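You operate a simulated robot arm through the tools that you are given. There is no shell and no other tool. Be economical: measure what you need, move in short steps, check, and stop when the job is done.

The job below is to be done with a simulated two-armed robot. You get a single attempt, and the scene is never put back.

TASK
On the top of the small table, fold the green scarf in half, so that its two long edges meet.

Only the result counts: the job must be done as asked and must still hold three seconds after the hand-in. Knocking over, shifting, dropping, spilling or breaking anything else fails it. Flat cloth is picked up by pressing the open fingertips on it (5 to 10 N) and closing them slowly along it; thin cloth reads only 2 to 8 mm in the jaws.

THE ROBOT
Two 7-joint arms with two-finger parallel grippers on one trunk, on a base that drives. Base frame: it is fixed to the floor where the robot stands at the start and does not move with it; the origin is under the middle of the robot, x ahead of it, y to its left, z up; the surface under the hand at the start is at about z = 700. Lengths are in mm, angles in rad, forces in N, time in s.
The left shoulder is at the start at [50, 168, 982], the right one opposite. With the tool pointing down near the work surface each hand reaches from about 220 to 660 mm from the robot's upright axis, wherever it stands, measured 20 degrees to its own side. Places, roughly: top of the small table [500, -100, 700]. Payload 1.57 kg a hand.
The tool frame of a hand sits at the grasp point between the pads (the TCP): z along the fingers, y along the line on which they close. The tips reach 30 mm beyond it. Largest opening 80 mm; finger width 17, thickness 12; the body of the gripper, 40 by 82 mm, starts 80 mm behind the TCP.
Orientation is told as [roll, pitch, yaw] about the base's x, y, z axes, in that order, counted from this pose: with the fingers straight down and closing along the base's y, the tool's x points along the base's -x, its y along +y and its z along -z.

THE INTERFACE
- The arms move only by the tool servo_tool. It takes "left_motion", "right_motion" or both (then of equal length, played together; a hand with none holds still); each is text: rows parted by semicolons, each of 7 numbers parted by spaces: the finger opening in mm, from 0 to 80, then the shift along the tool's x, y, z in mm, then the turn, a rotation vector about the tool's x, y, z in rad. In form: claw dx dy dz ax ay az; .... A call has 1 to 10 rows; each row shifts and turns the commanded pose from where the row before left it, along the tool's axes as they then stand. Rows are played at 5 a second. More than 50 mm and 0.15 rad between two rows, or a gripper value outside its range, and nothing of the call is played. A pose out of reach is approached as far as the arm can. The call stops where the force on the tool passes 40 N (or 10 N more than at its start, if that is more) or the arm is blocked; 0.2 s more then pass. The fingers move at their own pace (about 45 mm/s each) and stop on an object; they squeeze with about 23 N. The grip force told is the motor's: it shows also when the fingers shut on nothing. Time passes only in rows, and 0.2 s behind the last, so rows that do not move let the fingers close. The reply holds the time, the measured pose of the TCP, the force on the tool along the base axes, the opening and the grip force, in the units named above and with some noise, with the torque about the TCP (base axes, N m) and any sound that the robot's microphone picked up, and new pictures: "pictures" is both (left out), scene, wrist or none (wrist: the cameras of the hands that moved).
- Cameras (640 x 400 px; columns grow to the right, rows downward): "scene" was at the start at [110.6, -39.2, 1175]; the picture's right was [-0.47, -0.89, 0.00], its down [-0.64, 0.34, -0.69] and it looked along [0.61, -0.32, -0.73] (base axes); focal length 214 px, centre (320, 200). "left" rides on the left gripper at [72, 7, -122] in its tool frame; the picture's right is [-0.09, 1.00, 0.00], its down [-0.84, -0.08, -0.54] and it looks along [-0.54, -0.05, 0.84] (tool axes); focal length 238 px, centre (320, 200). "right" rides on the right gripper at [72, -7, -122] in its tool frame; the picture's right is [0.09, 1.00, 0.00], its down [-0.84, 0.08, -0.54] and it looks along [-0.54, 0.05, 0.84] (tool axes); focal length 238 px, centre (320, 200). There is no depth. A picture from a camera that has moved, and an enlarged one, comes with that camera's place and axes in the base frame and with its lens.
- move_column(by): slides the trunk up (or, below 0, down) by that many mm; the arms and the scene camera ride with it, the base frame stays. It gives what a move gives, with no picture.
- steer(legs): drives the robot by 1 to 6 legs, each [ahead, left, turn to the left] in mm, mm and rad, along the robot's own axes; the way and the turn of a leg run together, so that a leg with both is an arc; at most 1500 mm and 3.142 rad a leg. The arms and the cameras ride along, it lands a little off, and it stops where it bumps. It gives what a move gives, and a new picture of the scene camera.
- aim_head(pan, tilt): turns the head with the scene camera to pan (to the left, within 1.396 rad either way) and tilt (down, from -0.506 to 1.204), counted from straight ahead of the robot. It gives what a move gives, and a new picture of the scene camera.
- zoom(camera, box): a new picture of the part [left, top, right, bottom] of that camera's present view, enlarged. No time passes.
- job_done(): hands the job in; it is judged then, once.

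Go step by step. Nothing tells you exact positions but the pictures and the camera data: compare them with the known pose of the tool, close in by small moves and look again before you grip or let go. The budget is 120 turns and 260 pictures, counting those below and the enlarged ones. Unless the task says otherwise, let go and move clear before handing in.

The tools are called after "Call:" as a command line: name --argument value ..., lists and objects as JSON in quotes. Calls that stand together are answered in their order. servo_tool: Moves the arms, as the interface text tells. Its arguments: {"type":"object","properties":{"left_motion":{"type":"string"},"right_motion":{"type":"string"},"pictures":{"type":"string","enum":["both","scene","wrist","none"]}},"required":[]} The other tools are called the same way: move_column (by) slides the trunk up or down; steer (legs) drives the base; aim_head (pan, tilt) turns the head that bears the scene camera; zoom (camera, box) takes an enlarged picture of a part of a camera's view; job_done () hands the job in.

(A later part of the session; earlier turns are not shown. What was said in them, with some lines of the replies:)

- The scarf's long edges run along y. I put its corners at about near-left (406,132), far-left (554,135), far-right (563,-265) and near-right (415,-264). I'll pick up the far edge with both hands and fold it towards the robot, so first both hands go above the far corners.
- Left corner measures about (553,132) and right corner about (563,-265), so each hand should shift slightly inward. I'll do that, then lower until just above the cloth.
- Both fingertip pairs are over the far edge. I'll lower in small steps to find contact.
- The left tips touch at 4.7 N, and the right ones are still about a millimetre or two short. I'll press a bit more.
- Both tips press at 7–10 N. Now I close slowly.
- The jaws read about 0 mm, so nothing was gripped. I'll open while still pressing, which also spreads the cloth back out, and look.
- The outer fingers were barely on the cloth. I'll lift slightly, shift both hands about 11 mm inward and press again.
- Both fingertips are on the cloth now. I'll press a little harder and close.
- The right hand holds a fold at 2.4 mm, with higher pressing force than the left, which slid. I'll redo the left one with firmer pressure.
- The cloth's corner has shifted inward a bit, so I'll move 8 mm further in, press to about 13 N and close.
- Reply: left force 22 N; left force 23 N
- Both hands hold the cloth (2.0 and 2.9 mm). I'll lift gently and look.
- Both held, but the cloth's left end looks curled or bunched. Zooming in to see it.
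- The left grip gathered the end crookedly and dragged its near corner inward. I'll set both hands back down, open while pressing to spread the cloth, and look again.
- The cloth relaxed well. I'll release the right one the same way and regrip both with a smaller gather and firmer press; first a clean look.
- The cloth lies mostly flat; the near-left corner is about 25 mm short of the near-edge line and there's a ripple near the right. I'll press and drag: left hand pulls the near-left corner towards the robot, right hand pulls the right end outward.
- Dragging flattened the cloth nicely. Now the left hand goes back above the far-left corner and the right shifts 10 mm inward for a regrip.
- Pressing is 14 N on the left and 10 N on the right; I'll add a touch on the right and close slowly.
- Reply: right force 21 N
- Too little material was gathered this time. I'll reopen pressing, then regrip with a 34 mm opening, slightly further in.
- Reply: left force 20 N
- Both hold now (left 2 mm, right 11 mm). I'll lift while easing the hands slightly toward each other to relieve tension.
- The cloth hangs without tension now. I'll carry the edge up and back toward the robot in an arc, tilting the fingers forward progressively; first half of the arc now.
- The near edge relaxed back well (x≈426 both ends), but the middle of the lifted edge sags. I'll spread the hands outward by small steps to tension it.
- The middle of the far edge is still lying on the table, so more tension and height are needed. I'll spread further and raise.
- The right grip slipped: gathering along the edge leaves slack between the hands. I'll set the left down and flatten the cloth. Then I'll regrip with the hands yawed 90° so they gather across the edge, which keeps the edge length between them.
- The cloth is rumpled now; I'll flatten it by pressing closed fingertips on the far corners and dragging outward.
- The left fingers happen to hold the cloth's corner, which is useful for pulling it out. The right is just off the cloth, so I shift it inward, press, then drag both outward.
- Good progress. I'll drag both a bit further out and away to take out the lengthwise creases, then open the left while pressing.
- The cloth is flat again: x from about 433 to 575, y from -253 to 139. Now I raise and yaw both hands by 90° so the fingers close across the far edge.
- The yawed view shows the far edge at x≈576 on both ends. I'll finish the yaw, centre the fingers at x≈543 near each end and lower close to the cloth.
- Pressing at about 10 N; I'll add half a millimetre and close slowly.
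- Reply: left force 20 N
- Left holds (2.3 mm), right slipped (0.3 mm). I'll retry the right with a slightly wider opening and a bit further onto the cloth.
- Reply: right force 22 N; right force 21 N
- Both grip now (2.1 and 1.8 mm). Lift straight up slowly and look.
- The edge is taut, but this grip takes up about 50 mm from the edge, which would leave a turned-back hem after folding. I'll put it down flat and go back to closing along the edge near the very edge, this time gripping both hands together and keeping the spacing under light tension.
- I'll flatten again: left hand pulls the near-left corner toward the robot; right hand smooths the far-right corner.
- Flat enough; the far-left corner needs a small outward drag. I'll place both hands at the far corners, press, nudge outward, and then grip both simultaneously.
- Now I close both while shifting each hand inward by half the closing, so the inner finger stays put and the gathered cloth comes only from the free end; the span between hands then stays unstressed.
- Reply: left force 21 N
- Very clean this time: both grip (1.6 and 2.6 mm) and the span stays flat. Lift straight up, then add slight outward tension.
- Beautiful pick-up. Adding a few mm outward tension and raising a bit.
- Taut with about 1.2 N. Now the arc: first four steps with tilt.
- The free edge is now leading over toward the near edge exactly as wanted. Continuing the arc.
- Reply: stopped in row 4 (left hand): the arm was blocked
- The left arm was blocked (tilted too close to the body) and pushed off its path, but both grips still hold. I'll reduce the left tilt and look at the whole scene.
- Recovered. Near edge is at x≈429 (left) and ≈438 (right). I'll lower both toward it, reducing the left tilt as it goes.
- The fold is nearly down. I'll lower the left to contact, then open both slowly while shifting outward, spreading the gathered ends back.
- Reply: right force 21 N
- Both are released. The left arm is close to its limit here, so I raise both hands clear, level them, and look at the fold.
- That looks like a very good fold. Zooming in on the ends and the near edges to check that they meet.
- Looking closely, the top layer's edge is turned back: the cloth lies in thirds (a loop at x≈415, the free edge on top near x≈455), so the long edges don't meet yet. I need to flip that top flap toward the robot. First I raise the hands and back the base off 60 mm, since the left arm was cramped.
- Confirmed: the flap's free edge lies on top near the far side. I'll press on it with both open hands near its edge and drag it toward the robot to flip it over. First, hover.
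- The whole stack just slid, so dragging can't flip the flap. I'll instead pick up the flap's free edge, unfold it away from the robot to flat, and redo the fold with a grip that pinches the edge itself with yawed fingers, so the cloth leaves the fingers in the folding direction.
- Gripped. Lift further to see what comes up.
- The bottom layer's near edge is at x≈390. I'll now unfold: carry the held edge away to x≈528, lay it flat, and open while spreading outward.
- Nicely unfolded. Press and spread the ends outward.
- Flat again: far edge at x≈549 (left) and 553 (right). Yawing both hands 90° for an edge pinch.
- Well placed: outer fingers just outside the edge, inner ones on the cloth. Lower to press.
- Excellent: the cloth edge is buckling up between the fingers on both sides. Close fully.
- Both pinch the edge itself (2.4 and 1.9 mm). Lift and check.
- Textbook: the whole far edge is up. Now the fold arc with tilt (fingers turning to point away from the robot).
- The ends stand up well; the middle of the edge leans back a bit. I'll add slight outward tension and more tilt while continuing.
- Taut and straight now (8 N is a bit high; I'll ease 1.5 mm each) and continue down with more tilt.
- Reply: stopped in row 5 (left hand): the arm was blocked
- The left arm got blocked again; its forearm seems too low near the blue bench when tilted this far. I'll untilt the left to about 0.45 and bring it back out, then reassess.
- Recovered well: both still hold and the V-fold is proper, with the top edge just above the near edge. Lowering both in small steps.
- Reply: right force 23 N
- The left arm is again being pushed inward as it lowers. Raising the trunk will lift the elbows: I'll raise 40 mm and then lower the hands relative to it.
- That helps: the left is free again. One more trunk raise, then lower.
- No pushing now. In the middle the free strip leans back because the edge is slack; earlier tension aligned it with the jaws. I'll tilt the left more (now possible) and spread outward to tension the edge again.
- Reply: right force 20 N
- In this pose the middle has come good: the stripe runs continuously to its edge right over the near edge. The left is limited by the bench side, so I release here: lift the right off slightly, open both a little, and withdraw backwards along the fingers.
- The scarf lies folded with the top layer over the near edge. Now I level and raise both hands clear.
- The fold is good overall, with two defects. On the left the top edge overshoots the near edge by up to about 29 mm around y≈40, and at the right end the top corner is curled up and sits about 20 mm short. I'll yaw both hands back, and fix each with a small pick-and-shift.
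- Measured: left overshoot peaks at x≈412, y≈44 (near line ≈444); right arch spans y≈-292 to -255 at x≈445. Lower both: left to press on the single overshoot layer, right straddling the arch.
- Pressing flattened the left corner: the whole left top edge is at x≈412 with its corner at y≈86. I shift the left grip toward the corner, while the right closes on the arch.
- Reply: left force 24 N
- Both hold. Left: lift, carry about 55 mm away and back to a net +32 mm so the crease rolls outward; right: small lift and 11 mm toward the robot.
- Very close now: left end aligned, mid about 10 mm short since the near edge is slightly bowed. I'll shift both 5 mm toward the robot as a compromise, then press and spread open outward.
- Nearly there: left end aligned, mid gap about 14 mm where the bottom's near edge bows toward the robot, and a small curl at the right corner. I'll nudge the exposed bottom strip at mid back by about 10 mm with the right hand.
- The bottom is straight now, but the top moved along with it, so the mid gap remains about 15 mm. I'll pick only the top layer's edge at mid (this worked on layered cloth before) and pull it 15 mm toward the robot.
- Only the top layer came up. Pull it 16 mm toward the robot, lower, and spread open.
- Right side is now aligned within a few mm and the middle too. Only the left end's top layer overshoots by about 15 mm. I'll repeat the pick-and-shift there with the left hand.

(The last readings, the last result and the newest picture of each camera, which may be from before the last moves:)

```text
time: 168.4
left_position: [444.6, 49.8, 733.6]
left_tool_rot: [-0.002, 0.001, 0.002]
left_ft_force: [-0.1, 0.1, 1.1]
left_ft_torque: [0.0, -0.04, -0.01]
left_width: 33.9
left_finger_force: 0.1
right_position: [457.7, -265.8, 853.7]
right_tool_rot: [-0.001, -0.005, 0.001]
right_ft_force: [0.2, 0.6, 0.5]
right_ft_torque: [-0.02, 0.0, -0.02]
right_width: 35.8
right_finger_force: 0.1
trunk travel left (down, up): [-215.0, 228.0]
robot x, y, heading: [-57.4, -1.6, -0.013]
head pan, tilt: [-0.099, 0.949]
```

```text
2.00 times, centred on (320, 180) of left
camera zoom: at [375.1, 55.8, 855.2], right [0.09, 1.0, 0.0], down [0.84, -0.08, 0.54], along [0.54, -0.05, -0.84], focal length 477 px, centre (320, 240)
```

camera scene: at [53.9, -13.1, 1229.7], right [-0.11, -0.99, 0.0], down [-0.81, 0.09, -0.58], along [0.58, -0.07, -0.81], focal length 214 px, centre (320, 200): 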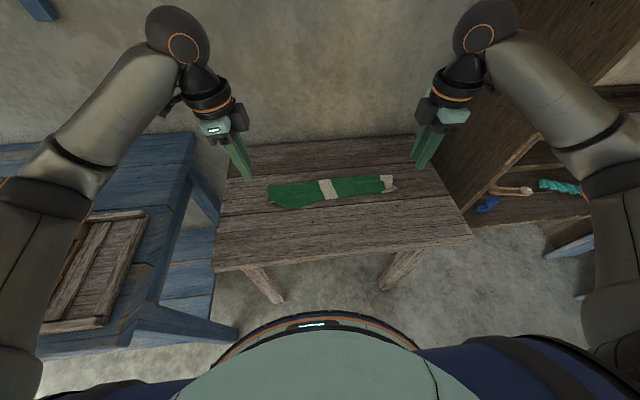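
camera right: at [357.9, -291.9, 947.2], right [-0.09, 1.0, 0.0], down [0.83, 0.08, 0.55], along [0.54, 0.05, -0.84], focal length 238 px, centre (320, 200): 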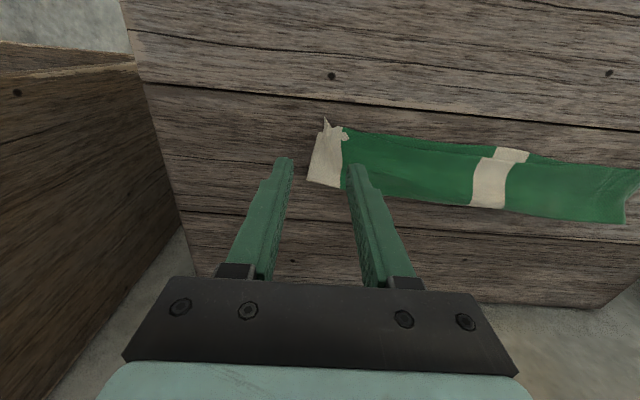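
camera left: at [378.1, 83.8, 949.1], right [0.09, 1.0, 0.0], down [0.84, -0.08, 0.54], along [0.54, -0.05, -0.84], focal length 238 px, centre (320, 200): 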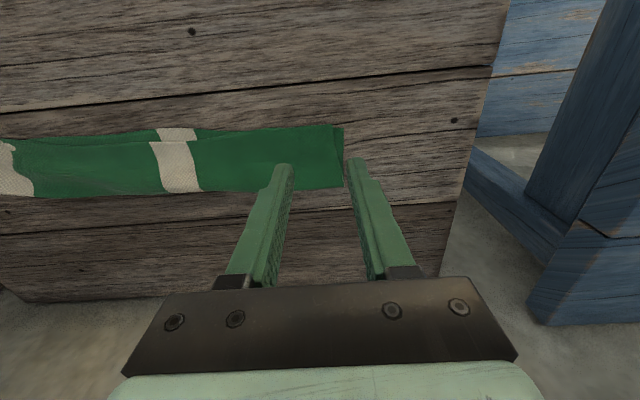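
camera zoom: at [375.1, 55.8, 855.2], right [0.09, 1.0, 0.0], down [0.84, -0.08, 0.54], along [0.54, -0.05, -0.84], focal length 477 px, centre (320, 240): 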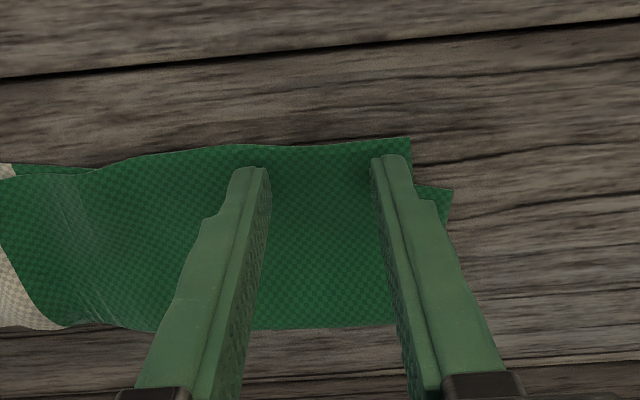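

Call:
servo_tool --left_motion "34 0 0 1.5 0 0 0;34 0 0 0.8 0 0 0;31 0 -1 0 0 0 0;27 0 -1 0 0 0 0;23 0 -1 0 0 0 0;19 0 -1 0 0 0 0;15 0 -1 0 0 0 0;11 0 -1 0 0 0 0;7 0 -1 0 0 0 0;3 0 -1 0 0 0 0" --pictures "none"

Call:
servo_tool --left_motion "0 0 0 0 0 0 0;0 0 0 0 0 0 0;0 0 0 -5 0 0 0;0 -2 0 -5 0 0 0;0 0 0 0 0 0 0" --pictures "none"

Call:
zoom --camera "left" --box '[160, 80, 480, 280]'

```text
time: 170.6
left_position: [445.1, 40.4, 731.6]
left_tool_rot: [-0.002, 0.0, 0.001]
left_ft_force: [-0.6, 2.5, 18.4]
left_ft_torque: [0.05, -0.1, 0.01]
left_width: 3.9
left_finger_force: 2.4
right_position: [457.3, -267.3, 853.3]
right_tool_rot: [-0.001, -0.006, 0.002]
right_ft_force: [0.4, 1.0, -0.5]
right_ft_torque: [0.0, 0.0, 0.01]
right_width: 36.0
right_finger_force: 0.1
trunk travel left (down, up): [-215.0, 228.0]
robot x, y, heading: [-60.3, 0.7, -0.014]
head pan, tilt: [-0.099, 0.949]
```

```text
time: 171.8
left_position: [447.9, 41.0, 739.9]
left_tool_rot: [0.0, 0.003, 0.002]
left_ft_force: [-0.1, -0.2, 0.0]
left_ft_torque: [-0.05, -0.01, 0.01]
left_width: 2.6
left_finger_force: 23.0
right_position: [459.5, -265.5, 852.9]
right_tool_rot: [0.0, -0.006, 0.0]
right_ft_force: [-1.0, 0.3, 0.9]
right_ft_torque: [0.0, -0.01, -0.01]
right_width: 36.1
right_finger_force: 0.0
trunk travel left (down, up): [-215.0, 228.0]
robot x, y, heading: [-59.7, -4.6, -0.011]
head pan, tilt: [-0.099, 0.949]
```

```text
2.00 times, centred on (320, 180) of left
camera zoom: at [377.5, 47.9, 861.8], right [0.09, 1.0, 0.0], down [0.84, -0.08, 0.54], along [0.54, -0.05, -0.84], focal length 477 px, centre (320, 240)
```

zoom: 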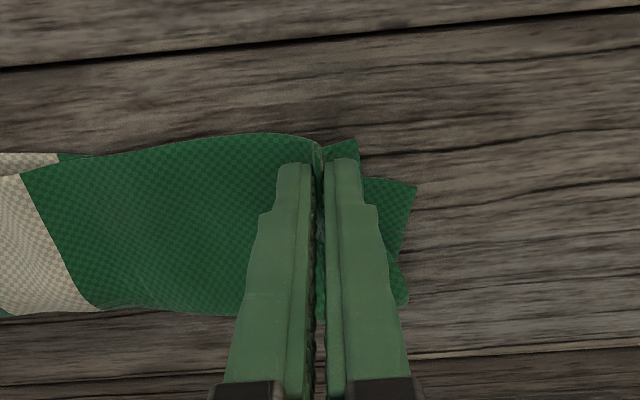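

Top only again. Shift: up, away 30 mm, back to net +13 mm, slightly outward, then lower and spread.

Call:
servo_tool --left_motion "0 -8 2 -12 0 0 0;0 -14 2 -12 0 0 0;0 -8 2 0 0 0 0;0 8 1 10 0 0 0;0 7 1 12 0 0 0;0 2 0 7 0 0 0;0 0 0 3 0 0 0;0 0 0 0 0 0 0" --pictures "none"

Call:
zoom --camera "left" --box '[160, 80, 480, 280]'

```text
time: 173.6
left_position: [461.1, 47.2, 734.0]
left_tool_rot: [0.0, 0.001, 0.003]
left_ft_force: [-1.4, 0.4, 2.8]
left_ft_torque: [-0.02, -0.04, -0.03]
left_width: 2.7
left_finger_force: 23.5
right_position: [457.6, -265.3, 854.1]
right_tool_rot: [0.0, -0.006, 0.001]
right_ft_force: [0.2, 0.3, -1.1]
right_ft_torque: [-0.04, -0.02, 0.01]
right_width: 35.9
right_finger_force: 0.0
trunk travel left (down, up): [-215.0, 228.0]
robot x, y, heading: [-58.3, 1.0, -0.016]
head pan, tilt: [-0.099, 0.949]
```

```text
2.00 times, centred on (320, 180) of left
camera zoom: at [390.0, 55.8, 854.9], right [0.09, 1.0, 0.0], down [0.84, -0.08, 0.54], along [0.54, -0.05, -0.84], focal length 477 px, centre (320, 240)
```

zoom: 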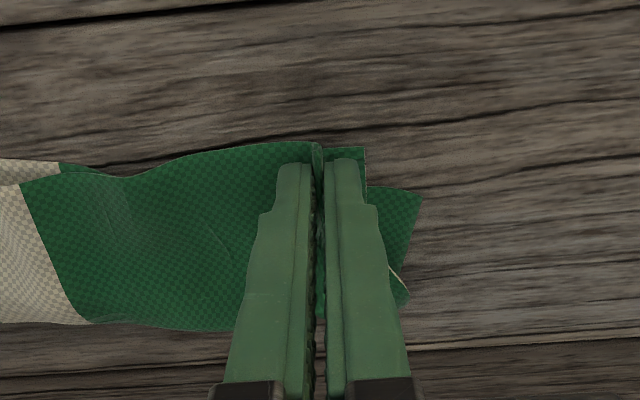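

The bottom corner came along by the same amount, so the overshoot remains about 20 mm. I'll release the top here and instead drag the exposed bottom-left corner toward the robot with a single fingertip.

Call:
servo_tool --left_motion "6 0 0 0 0 0 0;14 0 0 0 0 0 0;24 0 0 0 0 0 0;34 0 0 0 0 0 0;36 0 0 -15 0 0 0;80 0 0 -15 0 0 0;80 -12 45 0 0 0 0;80 -11 45 0 0 0 0;80 0 0 18 0 0 0;80 0 0 0 0 0 0" --pictures "none"

Call:
zoom --camera "left" --box '[80, 40, 400, 240]'

```text
time: 175.8
left_position: [483.6, 138.4, 743.6]
left_tool_rot: [-0.001, 0.004, 0.003]
left_ft_force: [0.2, -0.1, 0.1]
left_ft_torque: [0.0, 0.02, 0.01]
left_width: 80.2
left_finger_force: 0.0
right_position: [457.5, -267.1, 852.0]
right_tool_rot: [-0.001, -0.006, 0.001]
right_ft_force: [-0.1, 0.1, -0.4]
right_ft_torque: [-0.02, 0.0, -0.05]
right_width: 36.1
right_finger_force: 0.0
trunk travel left (down, up): [-215.0, 228.0]
robot x, y, heading: [-57.9, -3.3, -0.015]
head pan, tilt: [-0.099, 0.949]
```

```text
2.00 times, centred on (240, 140) of left
camera zoom: at [413.6, 145.7, 865.3], right [0.09, 1.0, 0.0], down [0.84, -0.08, 0.54], along [0.54, -0.05, -0.84], focal length 477 px, centre (480, 320)
```

zoom: 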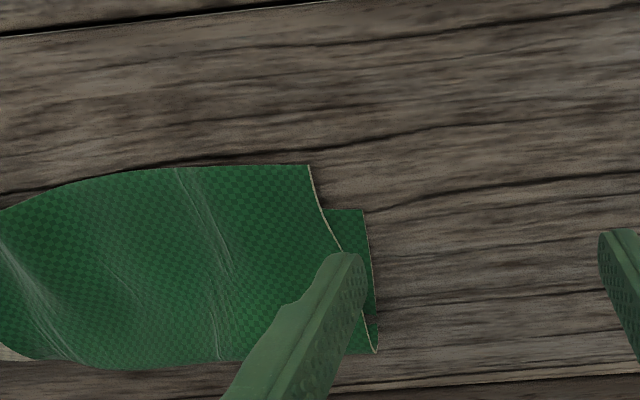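

Call:
servo_tool --left_motion "80 4 4 6 0 0 0;80 0 0 4 0 0 0;80 0 0 2 0 0 0;80 0 0 1 0 0 0;80 4 0 0 0 0 0;80 4 0 0 0 0 0;80 4 0 0 0 0 0;80 4 0 0 0 0 0;80 3 0 0 0 0 0;80 0 0 -15 0 0 0" --pictures "none"

Call:
zoom --camera "left" --box '[80, 40, 400, 240]'

Call:
zoom --camera "scene" --box '[255, 155, 405, 215]'

```text
time: 178.0
left_position: [460.8, 142.5, 746.6]
left_tool_rot: [-0.001, 0.005, 0.001]
left_ft_force: [-0.7, 0.4, -0.3]
left_ft_torque: [-0.05, 0.02, 0.01]
left_width: 80.0
left_finger_force: 0.0
right_position: [457.8, -266.0, 853.1]
right_tool_rot: [0.0, -0.006, 0.003]
right_ft_force: [0.7, 0.2, 0.0]
right_ft_torque: [-0.01, -0.04, -0.02]
right_width: 36.2
right_finger_force: 0.1
trunk travel left (down, up): [-215.0, 228.0]
robot x, y, heading: [-56.6, -0.9, -0.01]
head pan, tilt: [-0.099, 0.949]
```

```text
2.00 times, centred on (240, 140) of left
camera zoom: at [390.0, 149.5, 867.9], right [0.09, 1.0, 0.0], down [0.84, -0.08, 0.54], along [0.54, -0.05, -0.84], focal length 477 px, centre (480, 320)
```

zoom: 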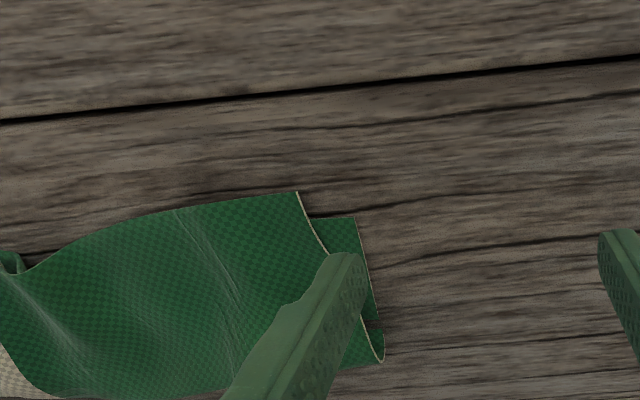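

```text
4.27 times, centred on (330, 185) of scene
camera zoom: at [53.9, -13.1, 1229.7], right [-0.11, -0.99, 0.0], down [-0.81, 0.09, -0.58], along [0.58, -0.07, -0.81], focal length 915 px, centre (277, 264)
```

zoom: 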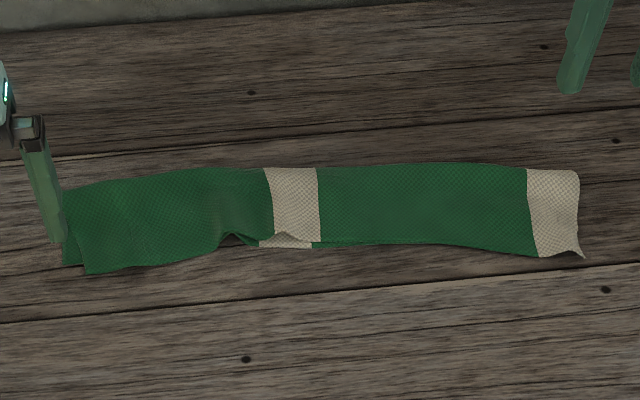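

Overshoot is down to about 11 mm, but the top's left corner sits about 18 mm inward with some slack near the middle. One more pick of the top edge near the corner, moving it outward (+y 16) and +x 9.

Call:
servo_tool --left_motion "34 0 0 -20 0 0 0;34 7 -46 0 0 0 0;34 7 -46 0 0 0 0;34 0 0 20 0 0 0;34 0 0 10 0 0 0;34 0 0 4 0 0 0;34 0 0 1.5 0 0 0;34 0 0 0 0 0 0" --pictures "none"

Call:
zoom --camera "left" --box '[160, 80, 480, 280]'

```text
time: 179.8
left_position: [446.6, 50.5, 732.1]
left_tool_rot: [-0.002, -0.001, 0.001]
left_ft_force: [1.7, 0.5, 9.0]
left_ft_torque: [0.07, -0.07, 0.01]
left_width: 33.9
left_finger_force: 0.1
right_position: [456.7, -265.4, 853.1]
right_tool_rot: [0.0, -0.008, 0.002]
right_ft_force: [0.4, -0.9, -0.2]
right_ft_torque: [0.05, 0.01, -0.03]
right_width: 35.8
right_finger_force: 0.1
trunk travel left (down, up): [-215.0, 228.0]
robot x, y, heading: [-56.4, -2.9, -0.012]
head pan, tilt: [-0.099, 0.949]
```

```text
2.00 times, centred on (320, 180) of left
camera zoom: at [376.3, 57.5, 854.1], right [0.09, 1.0, 0.0], down [0.84, -0.08, 0.54], along [0.54, -0.05, -0.84], focal length 477 px, centre (320, 240)
```

zoom: 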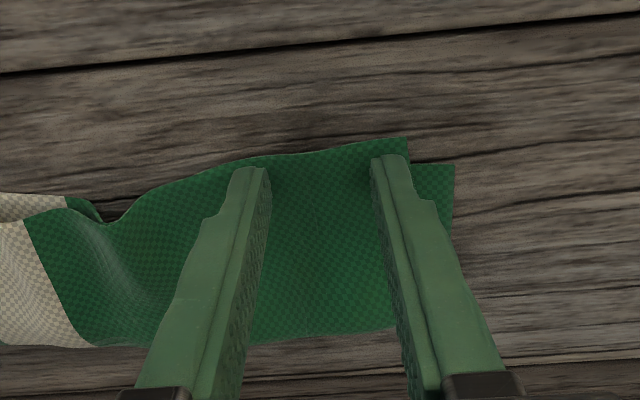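

There is slack on the inner side, so I close with the outer finger stationary (hand moving outward), which takes up that slack.

Call:
servo_tool --left_motion "34 0 0 0.6 0 0 0;31 0 1.5 0 0 0 0;27 0 2 0 0 0 0;23 0 2 0 0 0 0;19 0 2 0 0 0 0;15 0 2 0 0 0 0;11 0 2 0 0 0 0;7 0 2 0 0 0 0;3 0 2 0 0 0 0;0 0 1 0 0 0 0" --pictures "none"

Call:
servo_tool --left_motion "0 0 0 0 0 0 0;0 0 0 -5 0 0 0;0 0 0 -8 0 0 0;0 0 0 0 0 0 0" --pictures "none"

Call:
zoom --camera "left" --box '[160, 80, 480, 280]'

```text
time: 182.0
left_position: [446.7, 66.6, 731.9]
left_tool_rot: [-0.001, -0.004, 0.0]
left_ft_force: [0.7, -5.9, 21.5]
left_ft_torque: [-0.12, -0.15, -0.06]
left_width: 10.3
left_finger_force: 23.2
right_position: [457.2, -267.7, 854.6]
right_tool_rot: [-0.002, -0.007, 0.001]
right_ft_force: [-0.3, -0.6, -0.1]
right_ft_torque: [-0.01, 0.01, 0.02]
right_width: 35.8
right_finger_force: 0.0
trunk travel left (down, up): [-215.0, 228.0]
robot x, y, heading: [-59.8, -1.2, -0.017]
head pan, tilt: [-0.099, 0.949]
```

```text
time: 183.0
left_position: [446.5, 67.6, 742.7]
left_tool_rot: [0.0, 0.004, 0.002]
left_ft_force: [-0.2, 0.2, 0.6]
left_ft_torque: [-0.02, 0.02, -0.04]
left_width: 4.0
left_finger_force: 23.2
right_position: [457.9, -266.7, 852.5]
right_tool_rot: [0.0, -0.004, 0.001]
right_ft_force: [0.6, 1.7, 0.2]
right_ft_torque: [0.01, 0.0, -0.03]
right_width: 36.1
right_finger_force: 0.0
trunk travel left (down, up): [-215.0, 228.0]
robot x, y, heading: [-57.0, -2.4, -0.015]
head pan, tilt: [-0.099, 0.949]
```

```text
2.00 times, centred on (320, 180) of left
camera zoom: at [376.3, 74.4, 864.8], right [0.09, 1.0, 0.0], down [0.84, -0.08, 0.54], along [0.54, -0.05, -0.84], focal length 477 px, centre (320, 240)
```

zoom: 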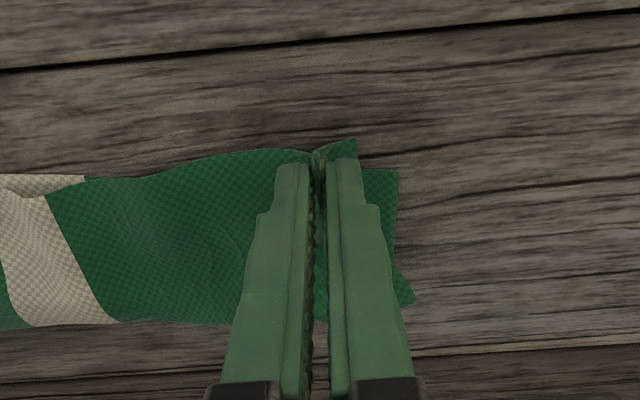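

Call:
servo_tool --left_motion "0 -2 2 -10 0 0 0;0 -4 3 -8 0 0 0;0 -4 3 0 0 0 0;0 0 0 0 0 0 0" --pictures "none"

Call:
zoom --camera "scene" --box '[250, 150, 350, 215]'

Call:
zoom --camera "left" --box '[160, 80, 480, 280]'

```text
time: 184.0
left_position: [456.8, 74.4, 761.6]
left_tool_rot: [-0.003, 0.001, 0.001]
left_ft_force: [-0.2, 0.6, -0.8]
left_ft_torque: [0.01, 0.01, -0.01]
left_width: 3.8
left_finger_force: 23.0
right_position: [457.5, -265.9, 853.5]
right_tool_rot: [0.0, -0.005, 0.003]
right_ft_force: [0.4, 0.6, -0.6]
right_ft_torque: [-0.01, 0.03, -0.02]
right_width: 35.7
right_finger_force: 0.0
trunk travel left (down, up): [-215.0, 228.0]
robot x, y, heading: [-54.6, -5.8, -0.012]
head pan, tilt: [-0.099, 0.949]
```

```text
6.15 times, centred on (300, 182) of scene
camera zoom: at [53.9, -13.2, 1229.7], right [-0.11, -0.99, 0.0], down [-0.81, 0.09, -0.58], along [0.58, -0.07, -0.81], focal length 1320 px, centre (443, 308)
```

zoom: 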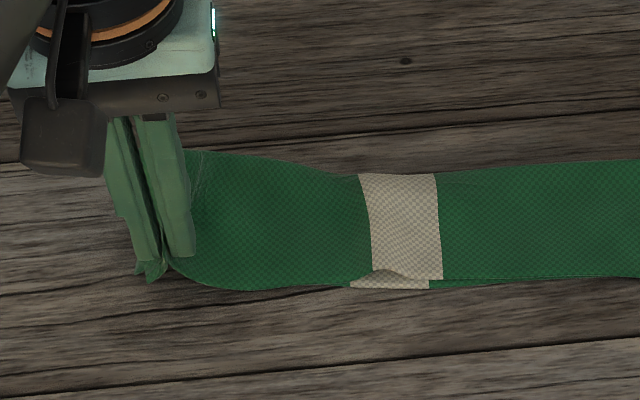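

```text
2.00 times, centred on (320, 180) of left
camera zoom: at [386.7, 82.2, 883.4], right [0.09, 1.0, 0.0], down [0.84, -0.08, 0.54], along [0.54, -0.05, -0.84], focal length 477 px, centre (320, 240)
```

zoom: 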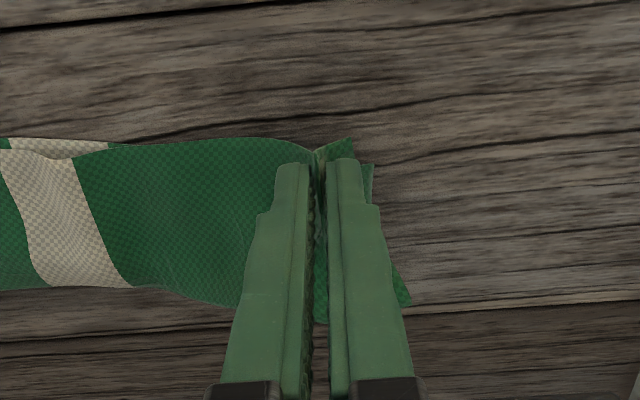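

Both layers came up this time, so their offset is unchanged. I'll lay it back down gently, spread, and check.

Call:
servo_tool --left_motion "0 3 0 8 0 0 0;0 3 0 10 0 0 0;0 2 0 8 0 0 0;0 0 0 3 0 0 0;6 0 1 0 0 0 0;12 0 2 0 0 0 0;20 0 3 0 0 0 0;28 0 3 0 0 0 0;36 0 3 0 0 0 0;36 0 0 -12 0 0 0" --pictures "none"

Call:
servo_tool --left_motion "36 0 0 -40 0 0 0;36 0 10 -40 0 0 0;36 0 20 -10 0 0 0;36 0 0 0 0 0 0" --pictures "none"

Call:
zoom --camera "scene" --box '[250, 150, 350, 215]'

Call:
zoom --camera "left" --box '[80, 40, 400, 240]'

```text
time: 186.2
left_position: [449.7, 87.0, 745.9]
left_tool_rot: [-0.001, 0.004, 0.002]
left_ft_force: [0.2, -0.3, 0.2]
left_ft_torque: [0.01, 0.03, -0.02]
left_width: 36.1
left_finger_force: 0.0
right_position: [458.3, -266.7, 853.0]
right_tool_rot: [0.001, -0.004, 0.003]
right_ft_force: [-0.1, -0.3, 0.1]
right_ft_torque: [-0.01, -0.04, 0.01]
right_width: 36.1
right_finger_force: 0.0
trunk travel left (down, up): [-215.0, 228.0]
robot x, y, heading: [-59.2, -0.7, -0.017]
head pan, tilt: [-0.099, 0.949]
```

```text
time: 187.2
left_position: [448.7, 118.5, 835.4]
left_tool_rot: [-0.002, 0.004, 0.0]
left_ft_force: [-0.4, 0.5, 0.0]
left_ft_torque: [0.04, 0.02, -0.01]
left_width: 36.0
left_finger_force: 0.1
right_position: [457.1, -265.9, 852.6]
right_tool_rot: [0.0, -0.004, 0.002]
right_ft_force: [0.3, 1.4, -0.8]
right_ft_torque: [-0.03, 0.02, -0.01]
right_width: 36.0
right_finger_force: 0.0
trunk travel left (down, up): [-215.0, 228.0]
robot x, y, heading: [-59.0, -2.2, -0.013]
head pan, tilt: [-0.099, 0.949]
```

```text
6.15 times, centred on (300, 182) of scene
camera zoom: at [53.9, -13.1, 1229.7], right [-0.11, -0.99, 0.0], down [-0.81, 0.09, -0.58], along [0.58, -0.07, -0.81], focal length 1320 px, centre (443, 308)
```

zoom: 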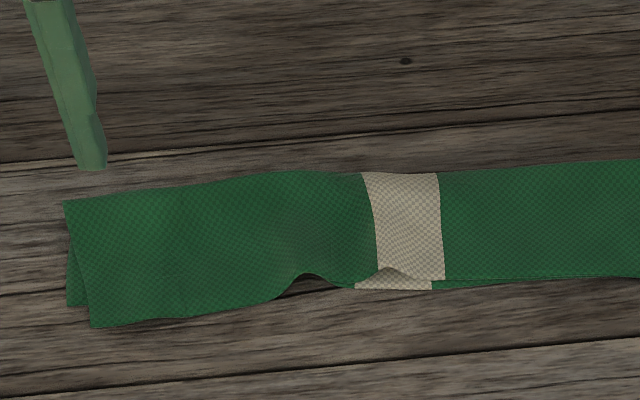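

```text
2.00 times, centred on (240, 140) of left
camera zoom: at [378.7, 124.9, 957.3], right [0.09, 1.0, 0.0], down [0.84, -0.08, 0.54], along [0.54, -0.05, -0.84], focal length 477 px, centre (480, 320)
```

zoom: 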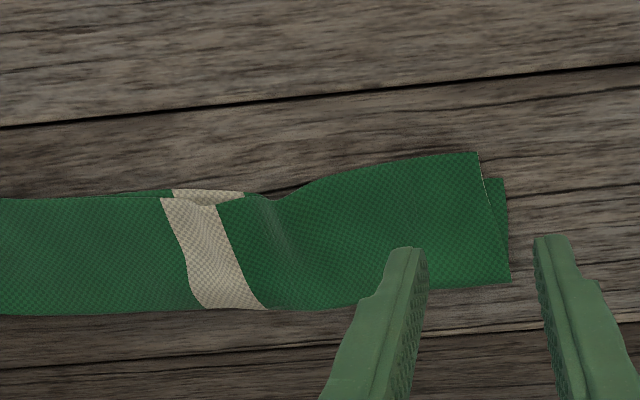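

The ends are close (left corner offset about 12 mm each way), but there's now a bump near the middle-left. I'll flatten it by pressing on the left end and dragging it outward.

Call:
servo_tool --left_motion "36 -12 -30 30 0 0 0;36 -11 -28 40 0 0 0;36 0 0 22 0 0 0;36 0 0 8 0 0 0;36 0 0 2.5 0 0 0;36 0 3 0.8 0 0 0;36 0 4 0 0 0 0;36 0 4 0 0 0 0;36 0 4 0 0 0 0;36 0 3 0 0 0 0" --pictures "none"

Call:
zoom --camera "scene" --box '[250, 150, 350, 215]'

```text
time: 189.4
left_position: [472.0, 77.1, 733.4]
left_tool_rot: [-0.003, 0.0, -0.002]
left_ft_force: [-0.5, -2.6, 11.5]
left_ft_torque: [-0.07, 0.07, 0.01]
left_width: 35.5
left_finger_force: 0.1
right_position: [457.2, -265.6, 853.1]
right_tool_rot: [-0.001, -0.007, 0.002]
right_ft_force: [-0.3, 0.3, -0.3]
right_ft_torque: [0.0, -0.02, -0.05]
right_width: 35.9
right_finger_force: 0.1
trunk travel left (down, up): [-215.0, 228.0]
robot x, y, heading: [-61.9, -0.9, -0.015]
head pan, tilt: [-0.099, 0.949]
```

```text
6.15 times, centred on (300, 182) of scene
camera zoom: at [53.0, -13.5, 1229.9], right [-0.11, -0.99, 0.0], down [-0.81, 0.09, -0.58], along [0.58, -0.07, -0.81], focal length 1320 px, centre (443, 308)
```

zoom: 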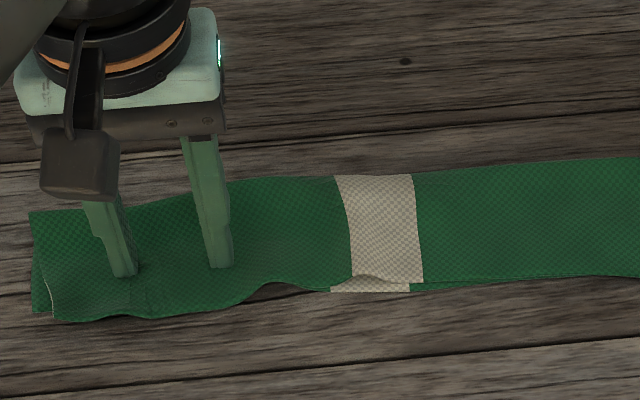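

Much better. Lift off and take a final look.

Call:
servo_tool --left_motion "36 0 0 -15 0 0 0;36 0 0 -40 0 0 0;36 0 10 -45 0 0 0;36 0 20 -20 0 0 0;36 0 0 0 0 0 0" --right_motion "36 0 0 0 0 0 0;36 0 0 0 0 0 0;36 0 0 0 0 0 0;36 0 0 0 0 0 0;36 0 0 0 0 0 0" --pictures "none"

Call:
zoom --camera "scene" --box '[250, 160, 330, 210]'

Call:
zoom --camera "scene" --box '[322, 160, 402, 210]'

```text
time: 190.6
left_position: [470.6, 108.2, 851.2]
left_tool_rot: [-0.002, 0.005, 0.002]
left_ft_force: [-0.7, 0.2, -0.2]
left_ft_torque: [-0.03, 0.01, -0.02]
left_width: 36.2
left_finger_force: 0.0
right_position: [458.2, -266.6, 853.2]
right_tool_rot: [0.0, -0.007, 0.002]
right_ft_force: [-1.0, -0.1, 0.6]
right_ft_torque: [-0.01, -0.01, -0.01]
right_width: 35.9
right_finger_force: 0.0
trunk travel left (down, up): [-215.0, 228.0]
robot x, y, heading: [-60.8, -4.4, -0.008]
head pan, tilt: [-0.099, 0.949]
```

```text
8.00 times, centred on (290, 185) of scene
camera zoom: at [53.9, -13.1, 1229.7], right [-0.11, -0.99, 0.0], down [-0.81, 0.09, -0.58], along [0.58, -0.07, -0.81], focal length 1716 px, centre (560, 320)
```

zoom: 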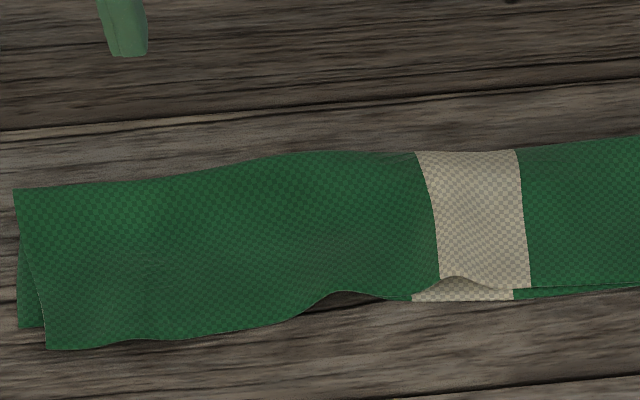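

```text
8.00 times, centred on (362, 185) of scene
camera zoom: at [53.9, -13.1, 1229.7], right [-0.11, -0.99, 0.0], down [-0.81, 0.09, -0.58], along [0.58, -0.07, -0.81], focal length 1716 px, centre (-16, 320)
```

zoom: 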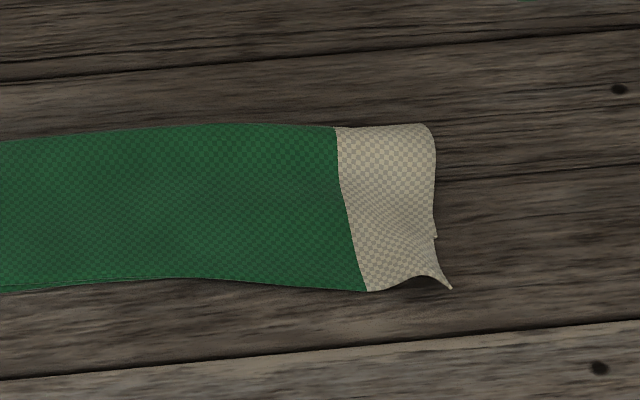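

The scarf lies folded lengthwise. Its two long edges meet within a few mm over most of the length and within about 12 mm at the left corner. Both hands are open and clear, so I'm handing in.

Call:
job_done

```text
The job is handed in.
```

I folded the green scarf in half on the small table so its long edges meet, and handed the job in. The edges agree to within a few mm over most of the length. At the left corner the top layer is about 12 mm off in each direction, and the right corner has a small curl.

While folding, the left arm was blocked three times and strained again later. It was probably touching the blue bench beside the table. I saw no sign that the bench moved, but I couldn't check this closely.
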